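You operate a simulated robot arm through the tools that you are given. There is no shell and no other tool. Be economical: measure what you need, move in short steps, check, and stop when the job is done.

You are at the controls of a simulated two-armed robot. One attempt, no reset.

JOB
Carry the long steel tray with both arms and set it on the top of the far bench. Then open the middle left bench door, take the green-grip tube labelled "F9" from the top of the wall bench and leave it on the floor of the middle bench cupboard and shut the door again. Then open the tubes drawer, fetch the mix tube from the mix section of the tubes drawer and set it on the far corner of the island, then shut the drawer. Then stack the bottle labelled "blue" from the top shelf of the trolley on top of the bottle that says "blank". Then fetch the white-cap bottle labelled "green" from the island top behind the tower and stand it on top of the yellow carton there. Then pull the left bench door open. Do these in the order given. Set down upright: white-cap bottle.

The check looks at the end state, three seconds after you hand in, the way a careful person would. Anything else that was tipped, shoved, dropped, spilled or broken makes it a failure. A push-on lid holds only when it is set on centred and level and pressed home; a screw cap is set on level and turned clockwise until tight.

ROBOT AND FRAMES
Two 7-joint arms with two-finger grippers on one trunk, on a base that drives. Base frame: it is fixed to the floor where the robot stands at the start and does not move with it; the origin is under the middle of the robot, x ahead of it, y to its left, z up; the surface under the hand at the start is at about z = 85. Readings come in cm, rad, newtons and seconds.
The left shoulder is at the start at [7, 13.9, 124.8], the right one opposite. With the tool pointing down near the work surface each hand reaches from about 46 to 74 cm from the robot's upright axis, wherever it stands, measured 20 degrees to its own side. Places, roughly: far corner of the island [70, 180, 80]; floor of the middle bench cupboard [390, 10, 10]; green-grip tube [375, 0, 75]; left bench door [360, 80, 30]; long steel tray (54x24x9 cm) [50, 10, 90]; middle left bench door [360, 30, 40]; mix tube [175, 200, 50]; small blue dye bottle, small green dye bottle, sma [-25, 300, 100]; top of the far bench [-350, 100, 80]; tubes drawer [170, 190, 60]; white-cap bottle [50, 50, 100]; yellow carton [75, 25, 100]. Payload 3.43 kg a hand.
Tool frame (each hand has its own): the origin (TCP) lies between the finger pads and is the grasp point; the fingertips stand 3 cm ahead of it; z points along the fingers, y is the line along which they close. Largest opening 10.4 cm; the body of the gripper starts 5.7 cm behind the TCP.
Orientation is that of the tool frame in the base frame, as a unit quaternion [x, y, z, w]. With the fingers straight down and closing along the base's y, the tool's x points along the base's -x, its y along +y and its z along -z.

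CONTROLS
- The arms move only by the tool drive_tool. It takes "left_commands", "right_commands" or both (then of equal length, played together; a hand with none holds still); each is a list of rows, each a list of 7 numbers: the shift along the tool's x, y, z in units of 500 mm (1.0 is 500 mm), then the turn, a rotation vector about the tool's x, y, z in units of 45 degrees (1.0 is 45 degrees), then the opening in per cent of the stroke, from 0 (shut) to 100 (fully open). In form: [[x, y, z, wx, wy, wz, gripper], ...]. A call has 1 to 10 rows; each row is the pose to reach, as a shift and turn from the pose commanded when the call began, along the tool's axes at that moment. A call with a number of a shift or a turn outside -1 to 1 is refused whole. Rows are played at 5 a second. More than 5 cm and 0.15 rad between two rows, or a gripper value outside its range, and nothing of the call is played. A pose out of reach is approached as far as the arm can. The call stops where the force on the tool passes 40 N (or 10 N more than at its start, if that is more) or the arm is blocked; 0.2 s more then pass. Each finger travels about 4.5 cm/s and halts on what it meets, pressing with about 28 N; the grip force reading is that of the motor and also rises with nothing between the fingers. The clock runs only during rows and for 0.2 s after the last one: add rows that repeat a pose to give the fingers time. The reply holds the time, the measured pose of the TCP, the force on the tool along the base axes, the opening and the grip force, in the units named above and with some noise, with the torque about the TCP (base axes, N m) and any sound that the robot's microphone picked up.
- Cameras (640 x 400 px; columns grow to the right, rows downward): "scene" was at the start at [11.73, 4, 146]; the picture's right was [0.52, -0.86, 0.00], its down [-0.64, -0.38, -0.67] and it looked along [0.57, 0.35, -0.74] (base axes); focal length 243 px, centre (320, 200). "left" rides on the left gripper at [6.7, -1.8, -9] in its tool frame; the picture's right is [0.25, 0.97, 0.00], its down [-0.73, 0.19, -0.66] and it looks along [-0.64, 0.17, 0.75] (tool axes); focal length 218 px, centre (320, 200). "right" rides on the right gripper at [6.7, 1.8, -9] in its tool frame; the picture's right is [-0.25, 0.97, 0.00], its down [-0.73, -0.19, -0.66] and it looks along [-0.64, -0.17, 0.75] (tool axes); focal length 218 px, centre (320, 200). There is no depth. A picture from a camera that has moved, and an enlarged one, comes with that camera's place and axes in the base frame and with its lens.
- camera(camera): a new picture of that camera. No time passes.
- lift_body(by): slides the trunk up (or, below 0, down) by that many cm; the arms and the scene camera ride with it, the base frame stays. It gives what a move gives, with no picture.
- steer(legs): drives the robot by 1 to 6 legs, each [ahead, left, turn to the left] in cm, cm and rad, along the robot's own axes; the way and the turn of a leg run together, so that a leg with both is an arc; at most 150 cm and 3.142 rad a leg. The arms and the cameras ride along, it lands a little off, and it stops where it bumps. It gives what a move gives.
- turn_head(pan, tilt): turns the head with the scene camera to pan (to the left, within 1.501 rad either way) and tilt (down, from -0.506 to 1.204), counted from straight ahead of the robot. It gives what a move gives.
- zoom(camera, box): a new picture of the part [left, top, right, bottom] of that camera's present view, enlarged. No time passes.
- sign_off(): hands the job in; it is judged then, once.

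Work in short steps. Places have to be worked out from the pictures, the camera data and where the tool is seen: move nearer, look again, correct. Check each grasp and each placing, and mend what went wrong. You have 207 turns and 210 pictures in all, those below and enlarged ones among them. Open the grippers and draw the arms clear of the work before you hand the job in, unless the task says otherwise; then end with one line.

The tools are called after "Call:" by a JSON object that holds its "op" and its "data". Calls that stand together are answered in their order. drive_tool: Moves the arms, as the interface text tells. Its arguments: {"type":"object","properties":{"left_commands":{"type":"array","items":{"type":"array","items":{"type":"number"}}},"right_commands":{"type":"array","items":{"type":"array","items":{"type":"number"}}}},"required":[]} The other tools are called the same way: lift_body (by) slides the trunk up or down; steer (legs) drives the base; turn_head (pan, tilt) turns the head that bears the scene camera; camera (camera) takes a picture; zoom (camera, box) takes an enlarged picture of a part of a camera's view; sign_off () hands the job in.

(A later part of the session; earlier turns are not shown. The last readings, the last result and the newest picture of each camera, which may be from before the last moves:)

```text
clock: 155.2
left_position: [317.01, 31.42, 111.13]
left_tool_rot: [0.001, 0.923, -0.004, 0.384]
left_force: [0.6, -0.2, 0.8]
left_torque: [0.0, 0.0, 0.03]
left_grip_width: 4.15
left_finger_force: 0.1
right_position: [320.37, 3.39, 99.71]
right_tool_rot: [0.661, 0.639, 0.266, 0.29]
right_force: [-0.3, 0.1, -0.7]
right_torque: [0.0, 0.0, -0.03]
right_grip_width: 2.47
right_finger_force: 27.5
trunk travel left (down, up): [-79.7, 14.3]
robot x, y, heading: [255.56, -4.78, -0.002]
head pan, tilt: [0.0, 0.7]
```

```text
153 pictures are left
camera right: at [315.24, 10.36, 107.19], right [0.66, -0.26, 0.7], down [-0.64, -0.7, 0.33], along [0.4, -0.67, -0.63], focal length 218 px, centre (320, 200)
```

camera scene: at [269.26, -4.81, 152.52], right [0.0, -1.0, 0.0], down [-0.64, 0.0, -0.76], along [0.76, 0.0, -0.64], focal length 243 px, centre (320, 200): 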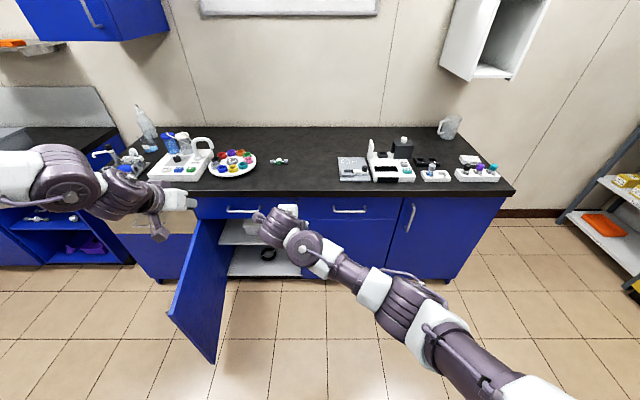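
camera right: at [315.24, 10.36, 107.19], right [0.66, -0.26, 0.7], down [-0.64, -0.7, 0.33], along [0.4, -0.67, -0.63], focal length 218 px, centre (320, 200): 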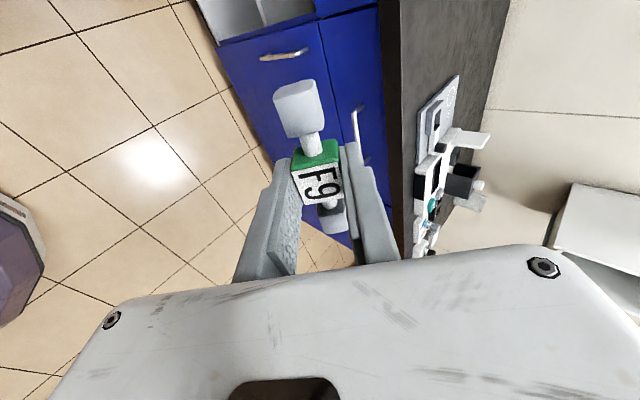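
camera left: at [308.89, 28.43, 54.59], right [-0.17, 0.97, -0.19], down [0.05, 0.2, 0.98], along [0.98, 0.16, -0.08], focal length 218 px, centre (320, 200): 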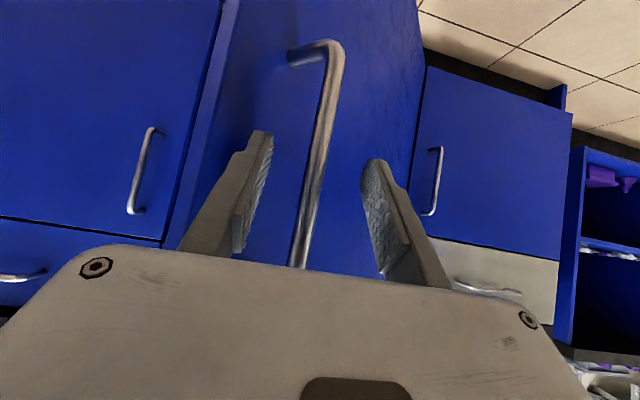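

Good grip. Pitch further 20° and pull the left hand back towards the body so it stays clear of the door.

Call:
{"op": "drive_tool", "data": {"left_commands": [[0.023, -0.02, -0.07, 0, 0, 0, 40], [0.046, -0.04, -0.14, 0, 0, 0, 40], [0.07, -0.06, -0.21, 0, 0, 0, 40], [0.093, -0.08, -0.28, 0, 0, 0, 40], [0.116, -0.1, -0.35, 0, 0, 0, 40], [0.14, -0.12, -0.42, 0, 0, 0, 40]], "right_commands": [[0, 0, 0, -0.1, 0, 0, 0], [0, 0, 0, -0.2, 0, 0, 0], [0, 0, 0, -0.3, 0, 0, 0], [0, 0, 0, -0.4, 0, 0, 0], [0, 0, 0, -0.5, 0, 0, 0], [0, 0, 0, -0.5, 0, 0, 0]]}}

Call:
{"op": "lift_body", "data": {"by": -40}}

Call:
{"op": "camera", "data": {"camera": "scene"}}

```text
clock: 156.6
left_position: [301.56, 26.93, 119.02]
left_tool_rot: [0.001, 0.924, -0.005, 0.383]
left_force: [0.1, 0.4, -0.8]
left_torque: [-0.01, -0.01, -0.05]
left_grip_width: 4.15
left_finger_force: 0.1
left hand out of reach, approached as far as the arm can: row 5, 6
right_position: [320.5, 3.3, 99.66]
right_tool_rot: [0.591, 0.576, 0.385, 0.415]
right_force: [0.7, 0.1, -0.6]
right_torque: [0.01, 0.0, 0.0]
right_grip_width: 2.48
right_finger_force: 28.4
trunk travel left (down, up): [-79.7, 14.3]
robot x, y, heading: [255.74, -4.84, -0.002]
head pan, tilt: [0.0, 0.7]
```

```text
clock: 160.5
left_position: [301.39, 26.85, 78.93]
left_tool_rot: [0.002, 0.924, -0.005, 0.384]
left_force: [-0.1, 0.5, 0.4]
left_torque: [0.0, -0.01, -0.01]
left_grip_width: 4.15
left_finger_force: 0.0
right_position: [320.31, 3.3, 59.82]
right_tool_rot: [0.591, 0.576, 0.385, 0.414]
right_force: [-0.1, -0.4, -0.1]
right_torque: [-0.01, -0.01, 0.02]
right_grip_width: 2.49
right_finger_force: 28.1
trunk travel left (down, up): [-39.7, 54.3]
robot x, y, heading: [255.67, -4.93, -0.003]
head pan, tilt: [0.0, 0.7]
```

```text
152 pictures are left
camera scene: at [269.22, -4.85, 112.53], right [0.0, -1.0, 0.0], down [-0.64, 0.0, -0.76], along [0.76, 0.0, -0.64], focal length 243 px, centre (320, 200)
```

scene: 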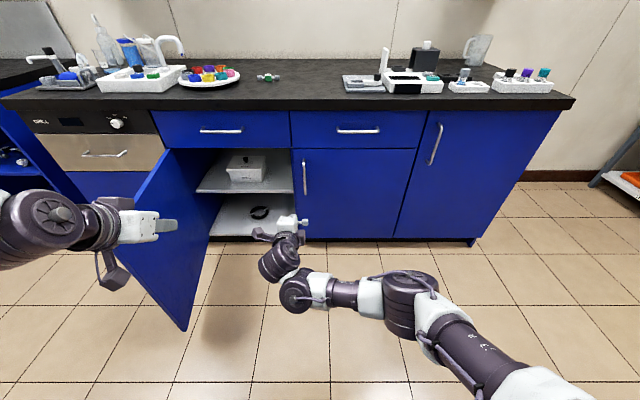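

Plan: stand at about (293,-25) with heading 0.5 so the left arm stays clear of the open door and the right hand points into the opening.

Call:
{"op": "steer", "data": {"legs": [[0, 0, 0.5], [20, -34, 0]]}}

Call:
{"op": "lift_body", "data": {"by": -25}}

Call:
{"op": "camera", "data": {"camera": "scene"}}

Call:
{"op": "camera", "data": {"camera": "right"}}

```text
clock: 164.3
left_position: [314.2, 24.74, 79.05]
left_tool_rot: [-0.229, 0.895, 0.091, 0.371]
left_force: [-0.4, 0.2, 0.6]
left_torque: [-0.01, 0.0, -0.01]
left_grip_width: 4.16
left_finger_force: 0.1
right_position: [342.04, 13.24, 59.75]
right_tool_rot: [0.429, 0.705, 0.475, 0.304]
right_force: [-0.6, -0.4, -0.9]
right_torque: [0.02, 0.02, 0.02]
right_grip_width: 2.49
right_finger_force: 28.1
trunk travel left (down, up): [-39.7, 54.3]
robot x, y, heading: [289.39, -24.92, 0.502]
head pan, tilt: [0.0, 0.7]
```

```text
clock: 166.9
left_position: [314.15, 24.77, 53.9]
left_tool_rot: [-0.229, 0.895, 0.091, 0.372]
left_force: [-0.7, 0.2, -0.4]
left_torque: [0.0, -0.02, 0.0]
left_grip_width: 4.17
left_finger_force: 0.0
right_position: [342.02, 13.32, 34.83]
right_tool_rot: [0.429, 0.704, 0.476, 0.305]
right_force: [0.8, -0.1, 0.4]
right_torque: [0.0, 0.02, -0.02]
right_grip_width: 2.47
right_finger_force: 27.8
trunk travel left (down, up): [-14.7, 79.3]
robot x, y, heading: [289.74, -24.82, 0.505]
head pan, tilt: [0.0, 0.7]
```

```text
151 pictures are left
camera scene: at [301.26, -18.53, 87.53], right [0.48, -0.88, 0.0], down [-0.56, -0.31, -0.76], along [0.67, 0.37, -0.64], focal length 243 px, centre (320, 200)
```

scene: 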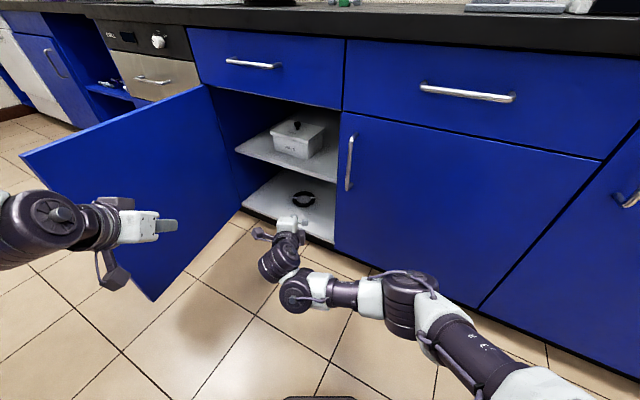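

```text
150 pictures are left
camera right: at [332.07, 15.87, 39.62], right [0.42, -0.05, 0.91], down [-0.28, -0.96, 0.08], along [0.86, -0.29, -0.41], focal length 218 px, centre (320, 200)
```

right: 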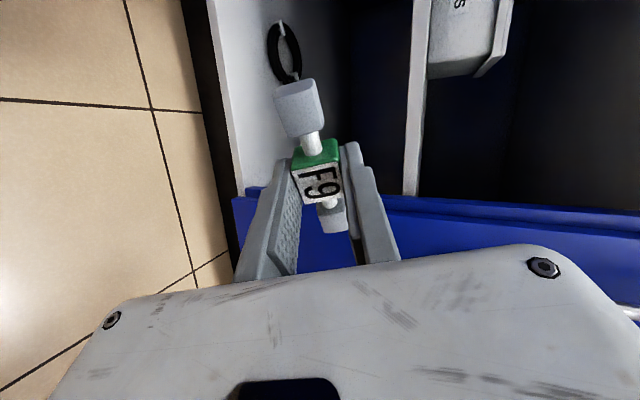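

Floor z≈13, shelf z≈38; lower 14 cm more, then drive in so the tube hangs over [366, 17].

Call:
{"op": "lift_body", "data": {"by": -14}}

Call:
{"op": "steer", "data": {"legs": [[21.6, -8, 0]]}}

Call:
{"op": "camera", "data": {"camera": "scene"}}

Call:
{"op": "camera", "data": {"camera": "right"}}

```text
clock: 168.6
left_position: [314.1, 24.75, 40.13]
left_tool_rot: [-0.23, 0.894, 0.091, 0.373]
left_force: [-0.1, -0.2, -0.3]
left_torque: [0.0, 0.01, 0.01]
left_grip_width: 4.16
left_finger_force: 0.1
right_position: [342.07, 13.21, 20.84]
right_tool_rot: [0.429, 0.705, 0.476, 0.304]
right_force: [1.0, 0.1, 0.2]
right_torque: [0.02, 0.04, 0.02]
right_grip_width: 2.46
right_finger_force: 27.9
trunk travel left (down, up): [-0.7, 93.3]
robot x, y, heading: [289.44, -25.21, 0.502]
head pan, tilt: [0.0, 0.7]
```

```text
clock: 170.5
left_position: [337.23, 28.05, 39.82]
left_tool_rot: [-0.228, 0.895, 0.091, 0.372]
left_force: [0.2, 0.7, 0.4]
left_torque: [-0.02, 0.02, -0.03]
left_grip_width: 4.16
left_finger_force: 0.1
right_position: [364.91, 16.48, 20.65]
right_tool_rot: [0.43, 0.706, 0.475, 0.304]
right_force: [0.0, -0.2, -0.9]
right_torque: [0.02, 0.0, -0.01]
right_grip_width: 2.51
right_finger_force: 28.0
trunk travel left (down, up): [-0.7, 93.3]
robot x, y, heading: [312.11, -21.57, 0.5]
head pan, tilt: [0.0, 0.7]
stopped in leg 1: the robot was blocked; the commanded pose is now the measured one
```

```text
149 pictures are left
camera scene: at [324.17, -15.24, 73.53], right [0.48, -0.88, 0.0], down [-0.57, -0.31, -0.76], along [0.67, 0.37, -0.64], focal length 243 px, centre (320, 200)
```

scene: 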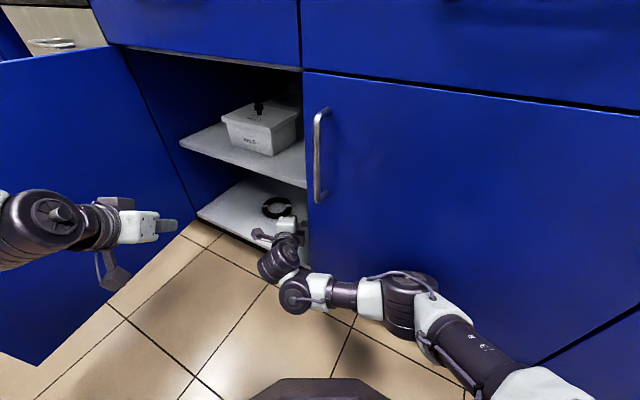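

```text
148 pictures are left
camera right: at [354.88, 19.11, 25.49], right [0.42, -0.05, 0.91], down [-0.28, -0.96, 0.08], along [0.86, -0.29, -0.42], focal length 218 px, centre (320, 200)
```

right: 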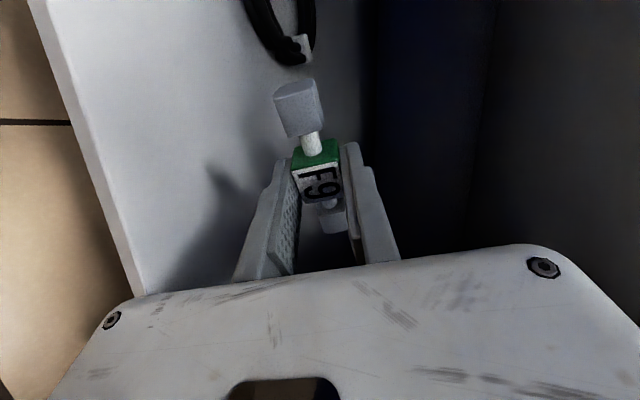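

Lower the hand 3.3 cm onto the floor, gently.

Call:
{"op": "drive_tool", "data": {"right_commands": [[0, -0.02, 0.008, 0, 0, 0, 0], [0, -0.04, 0.016, 0, 0, 0, 0], [0, -0.06, 0.024, 0, 0, 0, 0], [0, -0.068, 0.026, 0, 0, 0, 0], [0, -0.068, 0.026, 0, 0, 0, 0]]}}

Call:
{"op": "camera", "data": {"camera": "right"}}

```text
clock: 171.7
left_position: [337.2, 28.11, 40.01]
left_tool_rot: [-0.227, 0.895, 0.09, 0.373]
left_force: [-0.6, 0.0, -0.1]
left_torque: [-0.01, -0.03, 0.02]
left_grip_width: 4.17
left_finger_force: 0.0
right_position: [364.85, 16.42, 17.07]
right_tool_rot: [0.429, 0.706, 0.475, 0.304]
right_force: [-1.0, 0.6, -0.4]
right_torque: [0.02, -0.02, 0.01]
right_grip_width: 2.49
right_finger_force: 28.2
trunk travel left (down, up): [-0.7, 93.3]
robot x, y, heading: [312.19, -21.61, 0.496]
head pan, tilt: [0.0, 0.7]
```

```text
147 pictures are left
camera right: at [354.91, 19.07, 21.81], right [0.42, -0.05, 0.91], down [-0.29, -0.96, 0.08], along [0.86, -0.29, -0.42], focal length 218 px, centre (320, 200)
```

right: 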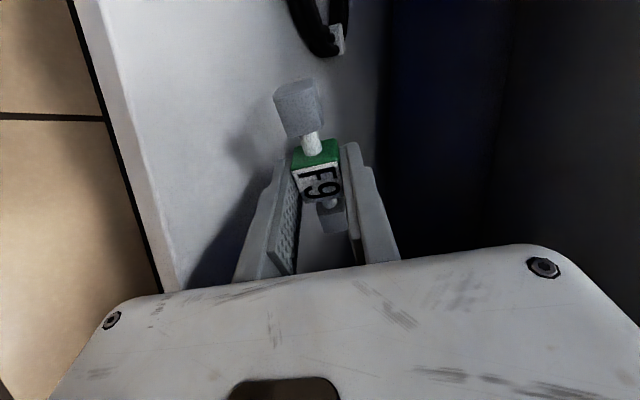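

No contact yet; another 1.3 cm down.

Call:
{"op": "drive_tool", "data": {"right_commands": [[0, -0.012, 0.004, 0, 0, 0, 0], [0, -0.024, 0.009, 0, 0, 0, 0], [0, -0.024, 0.009, 0, 0, 0, 0]]}}

Call:
{"op": "camera", "data": {"camera": "right"}}

```text
clock: 172.6
left_position: [337.0, 28.18, 40.03]
left_tool_rot: [-0.229, 0.895, 0.091, 0.373]
left_force: [0.2, 0.3, 0.5]
left_torque: [0.0, 0.0, 0.01]
left_grip_width: 4.16
left_finger_force: 0.1
right_position: [366.92, 15.89, 17.38]
right_tool_rot: [0.426, 0.695, 0.482, 0.321]
right_force: [-0.5, -1.1, 0.6]
right_torque: [0.01, 0.01, -0.03]
right_grip_width: 2.48
right_finger_force: 28.3
trunk travel left (down, up): [-0.7, 93.3]
robot x, y, heading: [312.2, -21.84, 0.5]
head pan, tilt: [0.0, 0.7]
stopped in row 3 (right hand): the force on the tool passed its limit at 42 N (the readings are from after the stop); the commanded pose is now the measured one
```

```text
146 pictures are left
camera right: at [356.84, 18.71, 21.83], right [0.38, -0.06, 0.92], down [-0.3, -0.95, 0.06], along [0.87, -0.3, -0.38], focal length 218 px, centre (320, 200)
```

right: 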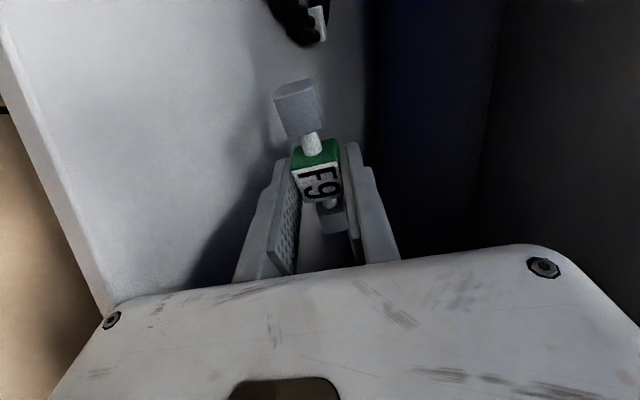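

The gripper body touched the floor lip. Pitch the tool 20° more downward about the TCP so the tube gets closer and slides off when released.

Call:
{"op": "drive_tool", "data": {"right_commands": [[0, 0, 0, 0.15, 0, 0, 0], [0, 0, 0, 0.3, 0, 0, 0], [0, 0, 0, 0.45, 0, 0, 0], [0, 0, 0, 0.5, 0, 0, 0], [0, 0, 0, 0.5, 0, 0, 0]]}}

Call:
{"op": "camera", "data": {"camera": "right"}}

Call:
{"op": "camera", "data": {"camera": "scene"}}

```text
clock: 173.0
left_position: [336.71, 28.21, 39.81]
left_tool_rot: [-0.23, 0.895, 0.091, 0.372]
left_force: [0.1, -0.6, 0.1]
left_torque: [0.02, -0.03, 0.0]
left_grip_width: 4.14
left_finger_force: 0.1
right_position: [367.71, 15.9, 17.39]
right_tool_rot: [0.43, 0.714, 0.457, 0.311]
right_force: [0.0, -0.5, -0.2]
right_torque: [0.01, 0.03, 0.0]
right_grip_width: 2.48
right_finger_force: 28.4
trunk travel left (down, up): [-0.7, 93.3]
robot x, y, heading: [312.24, -21.4, 0.508]
head pan, tilt: [0.0, 0.7]
stopped in row 1 (right hand): the force on the tool passed its limit at 69 N (the readings are from after the stop); the commanded pose is now the measured one
```

```text
145 pictures are left
camera right: at [357.77, 18.81, 22.32], right [0.43, -0.02, 0.9], down [-0.3, -0.95, 0.12], along [0.85, -0.32, -0.41], focal length 218 px, centre (320, 200)
```

right: 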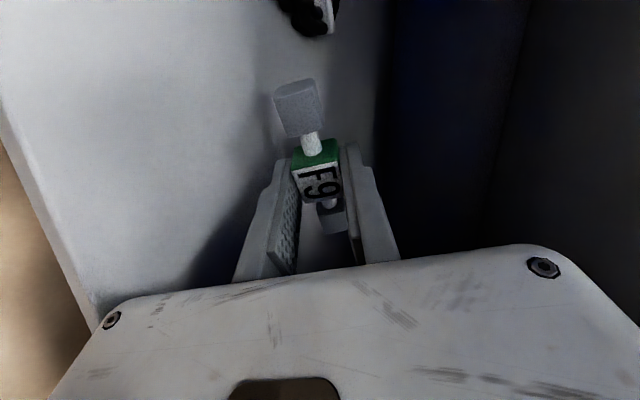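

```text
144 pictures are left
camera scene: at [324.02, -15.02, 73.4], right [0.49, -0.87, 0.0], down [-0.56, -0.31, -0.77], along [0.67, 0.37, -0.64], focal length 243 px, centre (320, 200)
```

scene: 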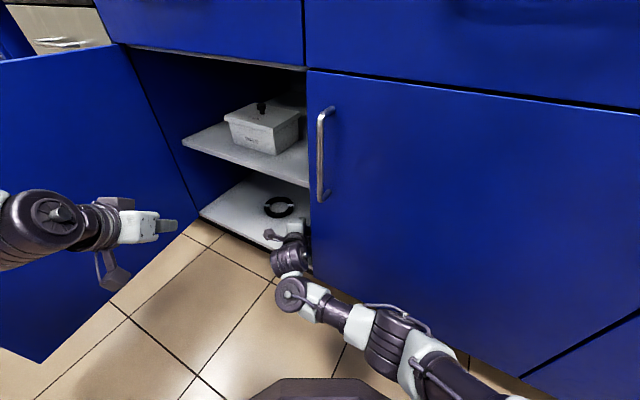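

Something (wrist against the closed door edge or lip) is touching; back off slightly left/back and up 1 cm, then retry the pitch.

Call:
{"op": "steer", "data": {"legs": [[-2, 2.5, 0]]}}

Call:
{"op": "drive_tool", "data": {"right_commands": [[0, 0.02, 0, 0, 0, 0, 0], [0, 0.03, 0, 0.15, 0, 0, 0], [0, 0.03, 0, 0.3, 0, 0, 0], [0, 0.03, 0, 0.45, 0, 0, 0], [0, 0.03, 0, 0.5, 0, 0, 0], [0, 0.03, 0, 0.5, 0, 0, 0]]}}

Call:
{"op": "camera", "data": {"camera": "right"}}

```text
clock: 173.8
left_position: [333.69, 29.55, 40.04]
left_tool_rot: [-0.23, 0.895, 0.092, 0.371]
left_force: [-0.1, -0.2, 0.4]
left_torque: [0.0, -0.05, -0.02]
left_grip_width: 4.14
left_finger_force: 0.0
right_position: [364.71, 17.17, 17.51]
right_tool_rot: [0.431, 0.714, 0.457, 0.31]
right_force: [0.2, -0.2, 0.3]
right_torque: [0.0, 0.01, 0.02]
right_grip_width: 2.47
right_finger_force: 27.6
trunk travel left (down, up): [-0.7, 93.3]
robot x, y, heading: [309.42, -19.84, 0.507]
head pan, tilt: [0.0, 0.7]
```

```text
clock: 174.5
left_position: [333.59, 29.67, 40.09]
left_tool_rot: [-0.231, 0.894, 0.092, 0.372]
left_force: [0.4, -1.0, 0.0]
left_torque: [0.01, 0.01, -0.02]
left_grip_width: 4.15
left_finger_force: 0.0
right_position: [368.17, 15.52, 19.31]
right_tool_rot: [0.442, 0.737, 0.404, 0.312]
right_force: [-0.6, 0.4, -1.4]
right_torque: [0.0, 0.03, 0.01]
right_grip_width: 2.48
right_finger_force: 27.6
trunk travel left (down, up): [-0.7, 93.3]
robot x, y, heading: [309.62, -20.1, 0.51]
head pan, tilt: [0.0, 0.7]
stopped in row 3 (right hand): the force on the tool passed its limit at 69 N (the readings are from after the stop); the commanded pose is now the measured one
```

```text
143 pictures are left
camera right: at [358.63, 19.05, 24.48], right [0.49, 0.04, 0.87], down [-0.31, -0.92, 0.22], along [0.81, -0.38, -0.44], focal length 218 px, centre (320, 200)
```

right: 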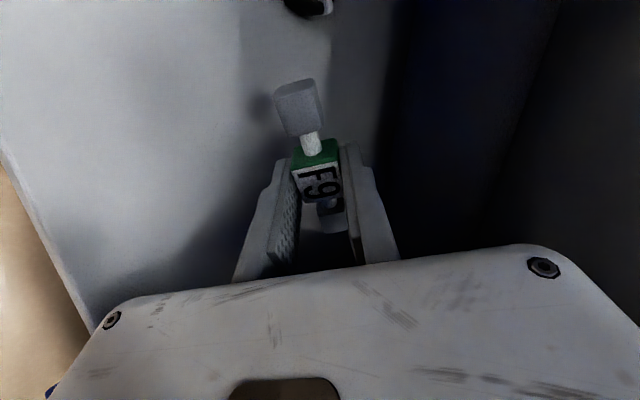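

Probably the wrist rubs the closed door's edge. Shift the base left 6 cm (away from it) and lower again.

Call:
{"op": "steer", "data": {"legs": [[-0.5, 5.8, 0]]}}

Call:
{"op": "drive_tool", "data": {"right_commands": [[0, -0.01, 0, 0.08, 0, 0, 0], [0, -0.02, 0.01, 0.16, 0, 0, 0], [0, -0.03, 0.01, 0.24, 0, 0, 0], [0, -0.03, 0.01, 0.24, 0, 0, 0]]}}

Call:
{"op": "camera", "data": {"camera": "right"}}

Call:
{"op": "zoom", "data": {"camera": "scene", "box": [220, 160, 400, 350]}}

```text
clock: 175.5
left_position: [330.41, 34.51, 40.1]
left_tool_rot: [-0.232, 0.894, 0.092, 0.371]
left_force: [0.5, -0.2, 0.3]
left_torque: [-0.05, 0.02, -0.02]
left_grip_width: 4.16
left_finger_force: 0.1
right_position: [364.74, 20.18, 19.24]
right_tool_rot: [0.443, 0.737, 0.404, 0.311]
right_force: [-0.1, 0.1, -0.8]
right_torque: [0.01, 0.02, 0.01]
right_grip_width: 2.46
right_finger_force: 28.3
trunk travel left (down, up): [-0.7, 93.3]
robot x, y, heading: [305.57, -15.42, 0.509]
head pan, tilt: [0.0, 0.7]
```

```text
clock: 176.7
left_position: [330.31, 34.49, 40.0]
left_tool_rot: [-0.231, 0.895, 0.092, 0.371]
left_force: [0.4, -0.4, 0.9]
left_torque: [0.01, 0.07, 0.0]
left_grip_width: 4.19
left_finger_force: 0.0
right_position: [368.28, 16.43, 17.55]
right_tool_rot: [0.475, 0.762, 0.32, 0.302]
right_force: [-0.1, 0.4, -0.8]
right_torque: [0.02, -0.01, -0.03]
right_grip_width: 2.45
right_finger_force: 27.9
trunk travel left (down, up): [-0.7, 93.3]
robot x, y, heading: [305.83, -15.55, 0.512]
head pan, tilt: [0.0, 0.7]
stopped in row 4 (right hand): the arm was blocked; the commanded pose is now the measured one
```

```text
142 pictures are left
camera right: at [359.88, 21.41, 23.39], right [0.61, 0.1, 0.79], down [-0.34, -0.87, 0.37], along [0.72, -0.49, -0.49], focal length 218 px, centre (320, 200)
```

right: 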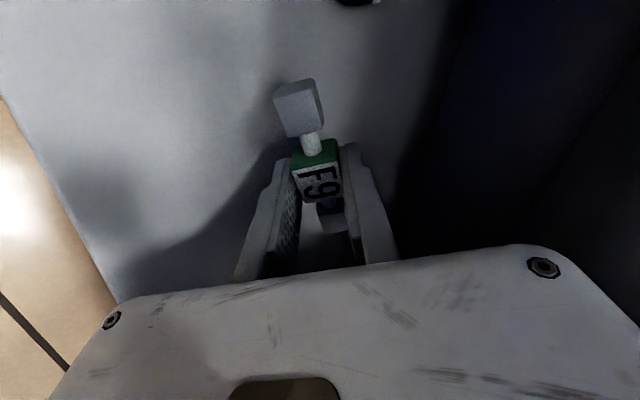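

```text
2.11 times, centred on (310, 255) of scene
camera zoom: at [317.78, -8.92, 73.53], right [0.49, -0.87, 0.0], down [-0.56, -0.31, -0.76], along [0.67, 0.37, -0.64], focal length 512 px, centre (341, 84)
```

zoom: 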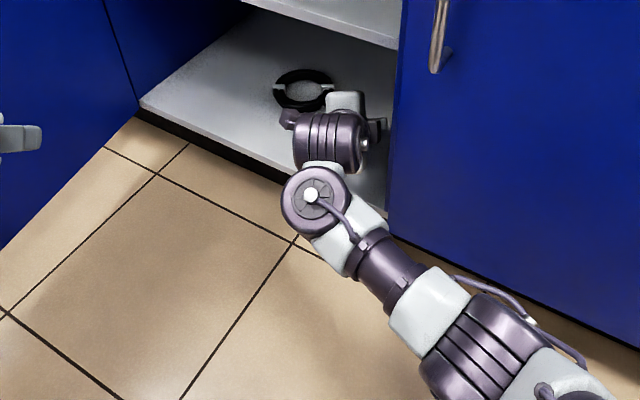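

Tool is now ~38° down with the tube ~2 cm above the floor at [369, 17]. Release by opening slightly.

Call:
{"op": "drive_tool", "data": {"right_commands": [[0, 0, 0, 0, 0, 0, 32], [0, 0, 0, 0, 0, 0, 38], [0, 0, 0, 0, 0, 0, 42], [0, 0, 0, 0, 0, 0, 42]]}}

Call:
{"op": "camera", "data": {"camera": "right"}}

```text
clock: 177.7
left_position: [330.41, 34.39, 40.02]
left_tool_rot: [-0.231, 0.895, 0.092, 0.371]
left_force: [-0.1, 0.1, 1.1]
left_torque: [0.01, -0.01, 0.01]
left_grip_width: 4.17
left_finger_force: 0.0
right_position: [368.33, 16.52, 17.55]
right_tool_rot: [0.476, 0.762, 0.319, 0.301]
right_force: [0.8, -1.0, 0.2]
right_torque: [0.02, -0.01, -0.01]
right_grip_width: 4.39
right_finger_force: 0.0
trunk travel left (down, up): [-0.7, 93.3]
robot x, y, heading: [306.04, -15.27, 0.506]
head pan, tilt: [0.0, 0.7]
```

```text
140 pictures are left
camera right: at [359.87, 21.42, 23.39], right [0.61, 0.1, 0.79], down [-0.34, -0.87, 0.37], along [0.72, -0.49, -0.49], focal length 218 px, centre (320, 200)
```

right: 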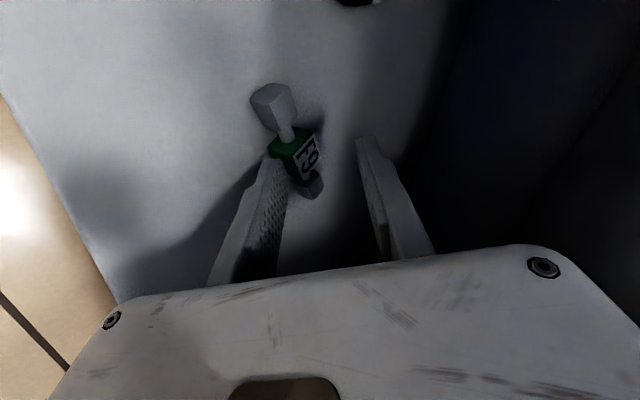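

Tube lies on the floor. Withdraw the hand back along its axis.

Call:
{"op": "drive_tool", "data": {"right_commands": [[0, 0, -0.04, 0, 0, 0, 42], [0, 0, -0.08, 0, 0, 0, 42], [0, 0, -0.12, 0, 0, 0, 42]]}}

Call:
{"op": "camera", "data": {"camera": "right"}}

Call:
{"op": "steer", "data": {"legs": [[-40, 5, 0], [0, 0, -0.5]]}}

Call:
{"op": "camera", "data": {"camera": "scene"}}

```text
clock: 178.4
left_position: [330.06, 34.7, 39.8]
left_tool_rot: [-0.234, 0.893, 0.092, 0.372]
left_force: [0.0, -0.1, -0.7]
left_torque: [-0.02, -0.01, -0.01]
left_grip_width: 4.17
left_finger_force: 0.1
right_position: [367.75, 13.9, 22.42]
right_tool_rot: [0.466, 0.752, 0.32, 0.339]
right_force: [0.4, 0.1, 0.9]
right_torque: [-0.02, -0.04, 0.04]
right_grip_width: 4.35
right_finger_force: 0.1
trunk travel left (down, up): [-0.7, 93.3]
robot x, y, heading: [305.87, -15.45, 0.513]
head pan, tilt: [0.0, 0.7]
stopped in row 3 (right hand): the force on the tool passed its limit at 110 N (the readings are from after the stop); the commanded pose is now the measured one
```

```text
139 pictures are left
camera right: at [359.05, 19.25, 27.5], right [0.55, 0.12, 0.82], down [-0.38, -0.85, 0.37], along [0.74, -0.52, -0.42], focal length 218 px, centre (320, 200)
```

right: 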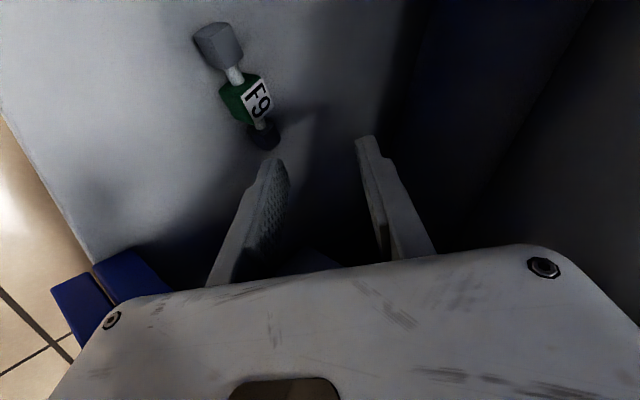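

```text
clock: 179.4
left_position: [327.53, 33.66, 39.9]
left_tool_rot: [-0.236, 0.893, 0.094, 0.371]
left_force: [-0.2, 0.1, -0.2]
left_torque: [0.02, 0.01, -0.01]
left_grip_width: 4.14
left_finger_force: 0.1
right_position: [364.99, 13.67, 22.62]
right_tool_rot: [0.458, 0.756, 0.323, 0.338]
right_force: [-0.4, 0.0, -0.5]
right_torque: [0.0, 0.05, -0.01]
right_grip_width: 4.38
right_finger_force: 0.1
trunk travel left (down, up): [-0.7, 93.3]
robot x, y, heading: [303.9, -16.11, 0.517]
head pan, tilt: [0.0, 0.7]
stopped in leg 1: the force on the tool passed its limit at 81 N (the readings are from after the stop); the commanded pose is now the measured one
```

```text
138 pictures are left
camera scene: at [315.33, -9.61, 73.5], right [0.5, -0.87, 0.0], down [-0.56, -0.32, -0.76], along [0.66, 0.38, -0.64], focal length 243 px, centre (320, 200)
```

scene: 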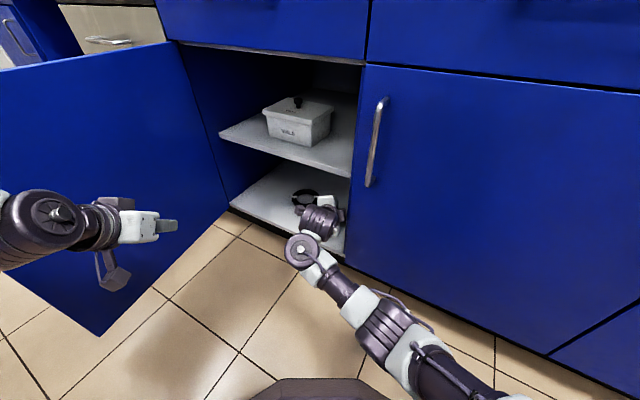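

The hand's right side hooks behind the closed door's edge. Move straight to +y 8 cm first, then retreat.

Call:
{"op": "steer", "data": {"legs": [[4.5, 7, 0]]}}

Call:
{"op": "camera", "data": {"camera": "right"}}

Call:
{"op": "camera", "data": {"camera": "scene"}}

```text
clock: 180.4
left_position: [327.93, 42.03, 39.98]
left_tool_rot: [-0.235, 0.893, 0.094, 0.371]
left_force: [-0.5, 0.0, 0.1]
left_torque: [0.02, -0.02, 0.02]
left_grip_width: 4.15
left_finger_force: 0.0
right_position: [365.45, 21.93, 22.69]
right_tool_rot: [0.459, 0.756, 0.322, 0.338]
right_force: [0.1, -0.5, -0.8]
right_torque: [-0.02, 0.03, 0.0]
right_grip_width: 4.34
right_finger_force: 0.0
trunk travel left (down, up): [-0.7, 93.3]
robot x, y, heading: [303.93, -7.82, 0.52]
head pan, tilt: [0.0, 0.7]
```

```text
137 pictures are left
camera right: at [356.64, 27.07, 27.69], right [0.55, 0.13, 0.83], down [-0.36, -0.85, 0.37], along [0.75, -0.51, -0.42], focal length 218 px, centre (320, 200)
```

right: 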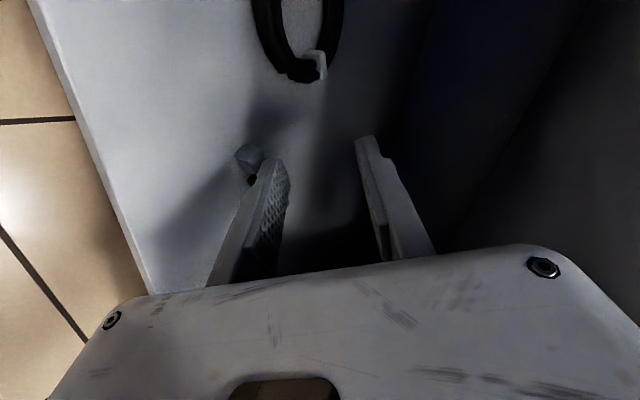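

```text
136 pictures are left
camera scene: at [315.73, -1.32, 73.53], right [0.5, -0.87, 0.0], down [-0.56, -0.32, -0.76], along [0.66, 0.38, -0.64], focal length 243 px, centre (320, 200)
```

scene: 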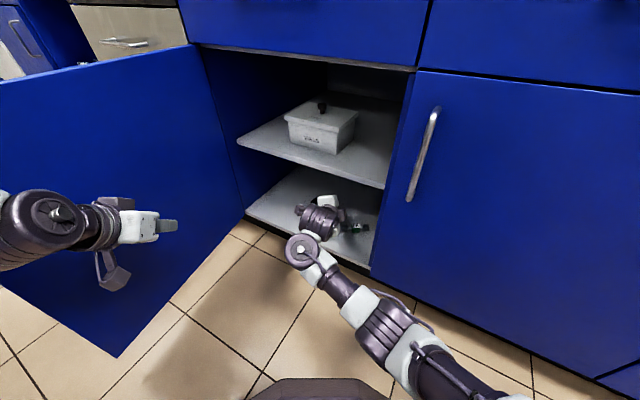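

Free now. Retreat straight in -x.

Call:
{"op": "steer", "data": {"legs": [[-36, 20, 0], [-10, 0, 0]]}}

Call:
{"op": "camera", "data": {"camera": "scene"}}

```text
clock: 183.7
left_position: [278.18, 36.85, 40.01]
left_tool_rot: [-0.235, 0.893, 0.094, 0.372]
left_force: [-0.1, 0.9, -0.2]
left_torque: [0.01, 0.0, -0.02]
left_grip_width: 4.17
left_finger_force: 0.1
right_position: [315.68, 16.51, 22.54]
right_tool_rot: [0.459, 0.756, 0.322, 0.338]
right_force: [0.6, 0.6, 0.7]
right_torque: [-0.02, 0.02, 0.0]
right_grip_width: 4.4
right_finger_force: 0.2
trunk travel left (down, up): [-0.7, 93.3]
robot x, y, heading: [254.17, -13.48, 0.519]
head pan, tilt: [0.0, 0.7]
```

```text
135 pictures are left
camera scene: at [265.95, -6.66, 73.53], right [0.5, -0.87, 0.0], down [-0.56, -0.32, -0.76], along [0.66, 0.38, -0.64], focal length 243 px, centre (320, 200)
```

scene: 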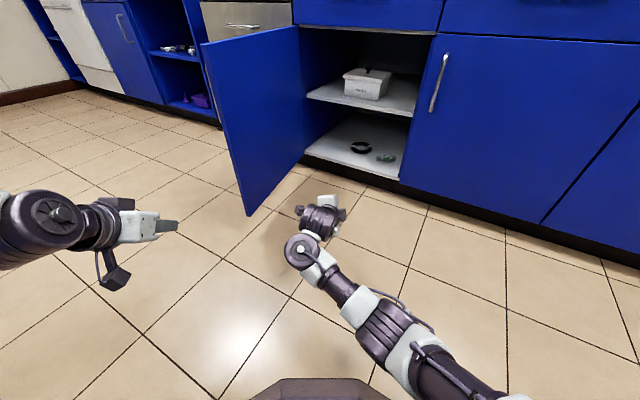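

F9 lies on the cupboard floor. Now close the door: go round to the left side of the open door and push it with the right hand. First turn back to heading 0, raise a little.

Call:
{"op": "zoom", "data": {"camera": "scene", "box": [280, 40, 480, 200]}}

Call:
{"op": "lift_body", "data": {"by": 13}}

Call:
{"op": "steer", "data": {"legs": [[0, 0, -0.519], [-22, 0, 0], [0, 90, 0]]}}

Call:
{"op": "camera", "data": {"camera": "scene"}}

```text
2.50 times, centred on (380, 120) of scene
camera zoom: at [265.95, -6.66, 73.53], right [0.5, -0.87, 0.0], down [-0.56, -0.32, -0.76], along [0.66, 0.38, -0.64], focal length 608 px, centre (170, 400)
```

zoom: 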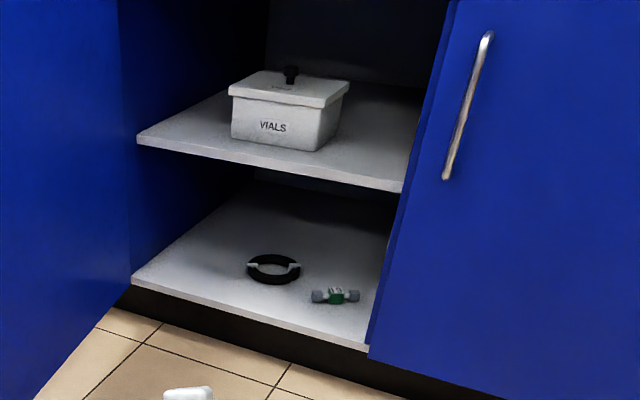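

```text
clock: 185.3
left_position: [278.18, 36.8, 53.04]
left_tool_rot: [-0.236, 0.893, 0.094, 0.371]
left_force: [0.8, -0.3, 0.3]
left_torque: [0.01, -0.02, 0.01]
left_grip_width: 4.16
left_finger_force: 0.0
right_position: [315.8, 16.6, 35.5]
right_tool_rot: [0.459, 0.756, 0.322, 0.338]
right_force: [0.1, 0.0, 0.2]
right_torque: [-0.01, 0.0, 0.02]
right_grip_width: 4.37
right_finger_force: 0.1
trunk travel left (down, up): [-13.7, 80.3]
robot x, y, heading: [254.16, -13.27, 0.521]
head pan, tilt: [0.0, 0.7]
```

```text
clock: 192.8
left_position: [277.46, 108.25, 53.02]
left_tool_rot: [0.001, 0.924, -0.004, 0.382]
left_force: [-0.6, -0.1, -0.3]
left_torque: [0.0, -0.03, 0.0]
left_grip_width: 4.16
left_finger_force: 0.1
right_position: [300.13, 72.09, 35.69]
right_tool_rot: [0.637, 0.614, 0.226, 0.408]
right_force: [-0.3, 0.1, -0.1]
right_torque: [0.03, 0.0, -0.02]
right_grip_width: 4.36
right_finger_force: 0.1
trunk travel left (down, up): [-13.7, 80.3]
robot x, y, heading: [231.84, 76.54, 0.001]
head pan, tilt: [0.0, 0.7]
```

```text
133 pictures are left
camera scene: at [245.45, 76.45, 86.53], right [0.0, -1.0, 0.0], down [-0.64, 0.0, -0.76], along [0.76, 0.0, -0.64], focal length 243 px, centre (320, 200)
```

scene: 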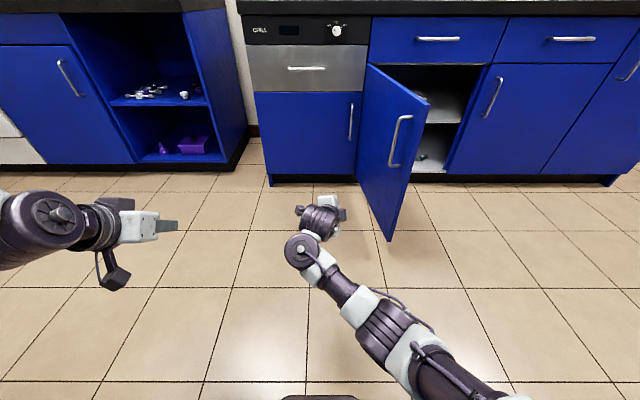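

Move forward, then sweep right to swing the door toward closed.

Call:
{"op": "steer", "data": {"legs": [[22, 0, 0], [0, -30, 0]]}}

Call:
{"op": "camera", "data": {"camera": "scene"}}

```text
clock: 196.1
left_position: [299.64, 77.79, 53.0]
left_tool_rot: [0.003, 0.924, -0.006, 0.382]
left_force: [0.0, 0.5, -0.3]
left_torque: [-0.03, 0.02, 0.03]
left_grip_width: 4.16
left_finger_force: 0.1
right_position: [322.01, 41.85, 35.62]
right_tool_rot: [0.637, 0.613, 0.225, 0.409]
right_force: [-0.4, 0.6, -0.3]
right_torque: [0.04, 0.02, 0.01]
right_grip_width: 4.38
right_finger_force: 0.0
trunk travel left (down, up): [-13.7, 80.3]
robot x, y, heading: [253.92, 46.27, -0.001]
head pan, tilt: [0.0, 0.7]
```

```text
132 pictures are left
camera scene: at [267.4, 46.27, 86.53], right [0.0, -1.0, 0.0], down [-0.64, 0.0, -0.76], along [0.76, 0.0, -0.64], focal length 243 px, centre (320, 200)
```

scene: 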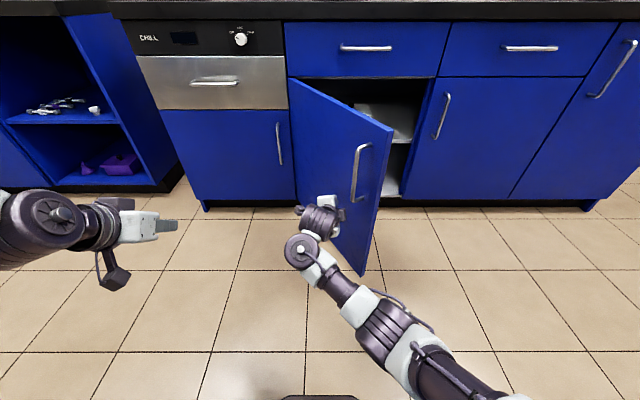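

Continue pushing along the arc until flush.

Call:
{"op": "steer", "data": {"legs": [[8, -13, 0], [12, -8, 0], [9, 0, 0]]}}

Call:
{"op": "camera", "data": {"camera": "scene"}}

```text
clock: 199.2
left_position: [328.6, 56.8, 52.92]
left_tool_rot: [0.002, 0.924, -0.004, 0.383]
left_force: [-0.2, -0.1, 0.3]
left_torque: [-0.01, 0.01, 0.02]
left_grip_width: 4.16
left_finger_force: 0.1
right_position: [351.08, 20.52, 35.61]
right_tool_rot: [0.637, 0.613, 0.225, 0.409]
right_force: [0.4, -0.5, -0.3]
right_torque: [0.03, 0.01, -0.02]
right_grip_width: 4.39
right_finger_force: 0.0
trunk travel left (down, up): [-13.7, 80.3]
robot x, y, heading: [282.9, 25.2, -0.003]
head pan, tilt: [0.0, 0.7]
```

```text
131 pictures are left
camera scene: at [296.38, 25.18, 86.52], right [0.0, -1.0, 0.0], down [-0.64, 0.0, -0.76], along [0.76, 0.0, -0.64], focal length 243 px, centre (320, 200)
```

scene: 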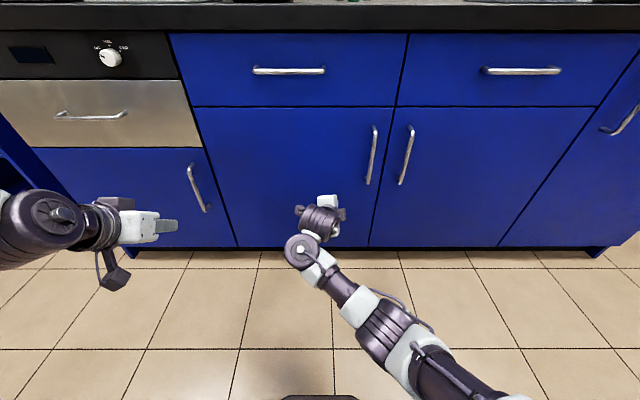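

Almost flush; press 4 cm more until it bumps.

Call:
{"op": "steer", "data": {"legs": [[5, 0, 0]]}}

Call:
{"op": "steer", "data": {"legs": [[-35, 0, 0]]}}

Call:
{"op": "camera", "data": {"camera": "scene"}}

```text
clock: 200.1
left_position: [331.49, 56.78, 53.03]
left_tool_rot: [0.005, 0.924, -0.006, 0.383]
left_force: [0.0, 0.1, 0.6]
left_torque: [-0.01, 0.02, -0.03]
left_grip_width: 4.15
left_finger_force: 0.0
right_position: [354.02, 20.74, 35.71]
right_tool_rot: [0.64, 0.609, 0.229, 0.409]
right_force: [-17.6, -1.4, 4.7]
right_torque: [0.03, -0.21, 0.0]
right_grip_width: 3.64
right_finger_force: 0.0
trunk travel left (down, up): [-13.7, 80.3]
robot x, y, heading: [285.84, 25.3, -0.005]
head pan, tilt: [0.0, 0.7]
stopped in leg 1: the force on the tool passed its limit at 63 N (the readings are from after the stop); the commanded pose is now the measured one
```

```text
clock: 202.3
left_position: [296.6, 56.96, 52.95]
left_tool_rot: [0.003, 0.924, -0.005, 0.383]
left_force: [1.0, 1.3, -0.3]
left_torque: [-0.04, -0.01, 0.01]
left_grip_width: 4.14
left_finger_force: 0.1
right_position: [319.07, 20.76, 35.7]
right_tool_rot: [0.638, 0.611, 0.228, 0.41]
right_force: [-0.5, -0.4, 0.5]
right_torque: [0.0, 0.04, -0.01]
right_grip_width: 4.38
right_finger_force: 0.1
trunk travel left (down, up): [-13.7, 80.3]
robot x, y, heading: [251.33, 25.41, 0.003]
head pan, tilt: [0.0, 0.7]
```

```text
130 pictures are left
camera scene: at [264.46, 25.26, 86.53], right [0.0, -1.0, 0.0], down [-0.64, 0.0, -0.76], along [0.76, 0.0, -0.64], focal length 243 px, centre (320, 200)
```

scene: 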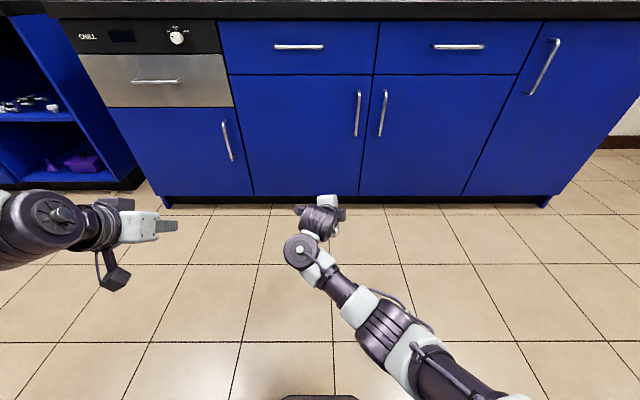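

Both doors flush. Next the tubes drawer: raise the trunk, restore the right wrist, and look toward the island's far side.

Call:
{"op": "lift_body", "data": {"by": 40}}

Call:
{"op": "lift_body", "data": {"by": 28}}

Call:
{"op": "turn_head", "data": {"pan": 1.5, "tilt": 0.4}}

Call:
{"op": "camera", "data": {"camera": "scene"}}

```text
clock: 206.2
left_position: [296.73, 56.84, 92.91]
left_tool_rot: [0.003, 0.924, -0.006, 0.381]
left_force: [-0.1, -0.2, 0.8]
left_torque: [0.01, 0.0, -0.02]
left_grip_width: 4.15
left_finger_force: 0.1
right_position: [319.09, 20.83, 75.6]
right_tool_rot: [0.639, 0.61, 0.227, 0.409]
right_force: [0.4, 0.2, -0.4]
right_torque: [-0.01, -0.01, -0.02]
right_grip_width: 4.38
right_finger_force: 0.0
trunk travel left (down, up): [-53.7, 40.3]
robot x, y, heading: [250.84, 25.25, -0.002]
head pan, tilt: [0.0, 0.7]
```

```text
clock: 209.0
left_position: [296.64, 56.85, 120.84]
left_tool_rot: [0.003, 0.924, -0.006, 0.382]
left_force: [-0.1, -0.1, -0.4]
left_torque: [-0.02, -0.01, 0.0]
left_grip_width: 4.14
left_finger_force: 0.1
right_position: [319.11, 20.85, 103.78]
right_tool_rot: [0.639, 0.61, 0.228, 0.409]
right_force: [0.4, 0.0, 1.1]
right_torque: [0.0, 0.02, 0.03]
right_grip_width: 4.36
right_finger_force: 0.1
trunk travel left (down, up): [-81.7, 12.3]
robot x, y, heading: [250.6, 25.0, -0.003]
head pan, tilt: [0.0, 0.7]
```

```text
clock: 210.6
left_position: [296.59, 56.99, 120.95]
left_tool_rot: [0.002, 0.924, -0.004, 0.382]
left_force: [0.5, -0.2, -0.3]
left_torque: [-0.02, 0.0, 0.0]
left_grip_width: 4.15
left_finger_force: 0.0
right_position: [319.16, 20.83, 103.82]
right_tool_rot: [0.639, 0.61, 0.228, 0.41]
right_force: [-0.2, 0.1, 0.2]
right_torque: [0.0, 0.0, 0.0]
right_grip_width: 4.38
right_finger_force: 0.1
trunk travel left (down, up): [-81.7, 12.3]
robot x, y, heading: [251.15, 25.14, -0.005]
head pan, tilt: [1.499, 0.4]
```

```text
129 pictures are left
camera scene: at [256.68, 34.54, 157.21], right [1.0, -0.08, 0.0], down [-0.03, -0.39, -0.92], along [0.07, 0.92, -0.39], focal length 243 px, centre (320, 200)
```

scene: 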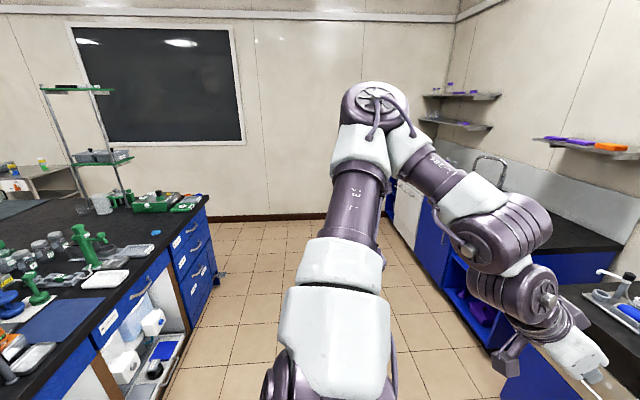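

The drawers are on the island's far end facing +x. Turn around and drive to about (255, 185) facing -x.

Call:
{"op": "steer", "data": {"legs": [[0, 0, 1.571], [0, 0, 1.571], [0, -80, 0], [-8, -75, 0]]}}

Call:
{"op": "turn_head", "data": {"pan": 0, "tilt": 0.7}}

Call:
{"op": "camera", "data": {"camera": "scene"}}

```text
clock: 226.2
left_position: [214.8, 149.04, 120.88]
left_tool_rot: [0.924, -0.01, -0.383, -0.008]
left_force: [0.2, -0.6, 0.9]
left_torque: [-0.01, 0.03, 0.03]
left_grip_width: 4.16
left_finger_force: 0.1
right_position: [193.08, 185.54, 103.75]
right_tool_rot: [-0.604, 0.645, 0.412, -0.224]
right_force: [0.2, 0.5, 0.4]
right_torque: [-0.01, -0.02, 0.01]
right_grip_width: 4.37
right_finger_force: 0.1
trunk travel left (down, up): [-81.7, 12.3]
robot x, y, heading: [260.95, 179.69, 3.118]
head pan, tilt: [1.499, 0.4]
```

```text
clock: 227.8
left_position: [214.79, 149.08, 120.95]
left_tool_rot: [0.924, -0.011, -0.382, -0.008]
left_force: [0.2, 0.1, -0.5]
left_torque: [-0.01, -0.01, -0.01]
left_grip_width: 4.17
left_finger_force: 0.1
right_position: [193.16, 185.58, 103.73]
right_tool_rot: [-0.604, 0.645, 0.411, -0.224]
right_force: [1.3, -0.7, 1.1]
right_torque: [-0.02, 0.02, -0.01]
right_grip_width: 4.34
right_finger_force: 0.1
trunk travel left (down, up): [-81.7, 12.3]
robot x, y, heading: [261.21, 179.64, 3.123]
head pan, tilt: [0.0, 0.7]
```

```text
128 pictures are left
camera scene: at [247.53, 179.94, 154.53], right [0.02, 1.0, 0.0], down [0.64, -0.01, -0.76], along [-0.76, 0.02, -0.64], focal length 243 px, centre (320, 200)
```

scene: 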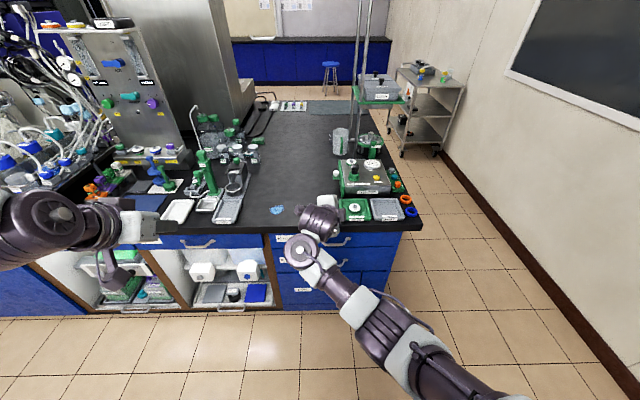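

Zoom in on the drawer labels and the top around it.

Call:
{"op": "zoom", "data": {"camera": "scene", "box": [240, 180, 440, 320]}}

Call:
{"op": "camera", "data": {"camera": "right"}}

Call:
{"op": "zoom", "data": {"camera": "scene", "box": [240, 50, 480, 200]}}

```text
2.86 times, centred on (340, 250) of scene
camera zoom: at [247.53, 179.94, 154.53], right [0.02, 1.0, 0.0], down [0.64, -0.01, -0.76], along [-0.76, 0.02, -0.64], focal length 695 px, centre (263, 57)
```

zoom: 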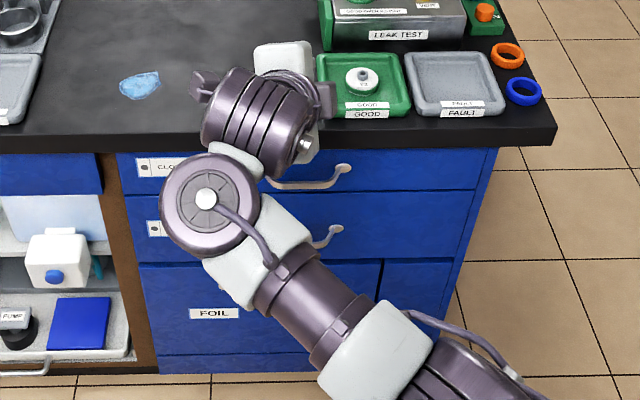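

```text
126 pictures are left
camera right: at [197.92, 176.62, 108.86], right [-0.53, 0.18, 0.83], down [0.75, 0.55, 0.37], along [-0.39, 0.82, -0.42], focal length 218 px, centre (320, 200)
```

right: 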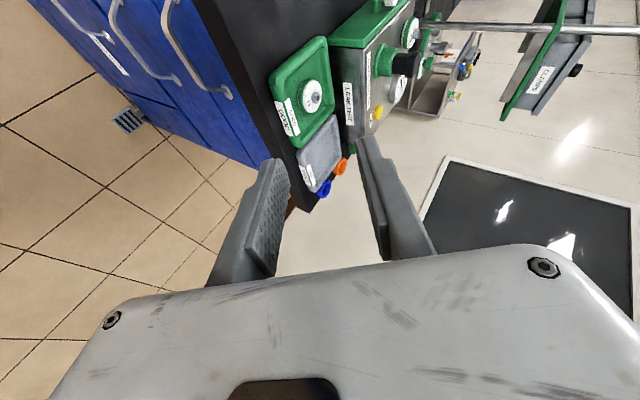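

```text
2.67 times, centred on (360, 125) of scene
camera zoom: at [247.53, 179.94, 154.53], right [0.02, 1.0, 0.0], down [0.64, -0.01, -0.76], along [-0.76, 0.02, -0.64], focal length 648 px, centre (213, 400)
```

zoom: 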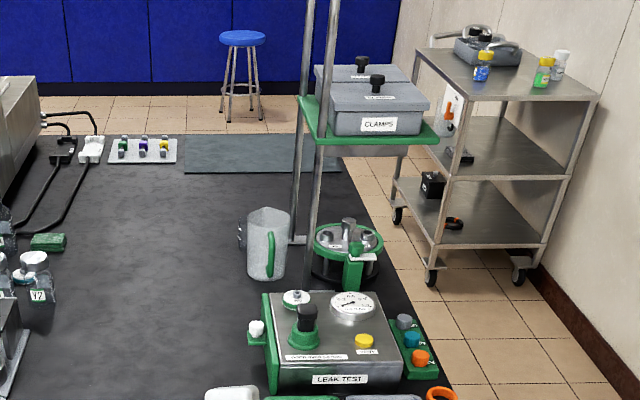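

Shift the base 25 cm left (-y) to see the drawer front unobstructed.

Call:
{"op": "steer", "data": {"legs": [[0, 28, 0.02]]}}

Call:
{"op": "zoom", "data": {"camera": "scene", "box": [320, 180, 500, 320]}}

```text
clock: 229.8
left_position: [215.17, 120.37, 121.0]
left_tool_rot: [0.924, -0.003, -0.383, -0.004]
left_force: [0.6, 0.8, -0.2]
left_torque: [0.0, -0.01, -0.01]
left_grip_width: 4.16
left_finger_force: 0.1
right_position: [192.65, 156.38, 103.7]
right_tool_rot: [-0.611, 0.639, 0.408, -0.229]
right_force: [-0.5, -0.2, 0.3]
right_torque: [-0.02, 0.0, 0.01]
right_grip_width: 4.38
right_finger_force: 0.1
trunk travel left (down, up): [-81.7, 12.3]
robot x, y, heading: [260.52, 152.13, 3.143]
head pan, tilt: [0.0, 0.7]
```

```text
2.86 times, centred on (410, 250) of scene
camera zoom: at [247.22, 151.92, 154.53], right [0.0, 1.0, 0.0], down [0.64, 0.0, -0.76], along [-0.76, 0.0, -0.64], focal length 695 px, centre (63, 57)
```

zoom: 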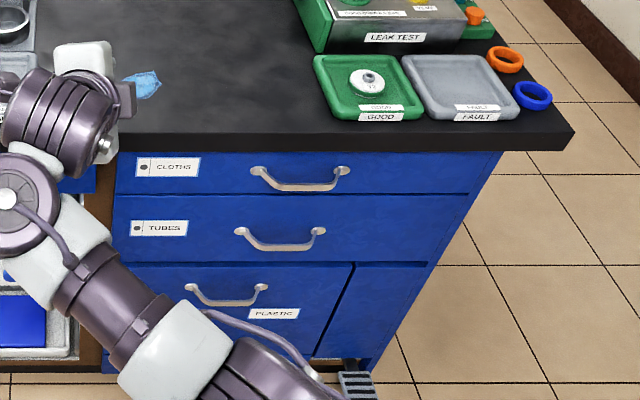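

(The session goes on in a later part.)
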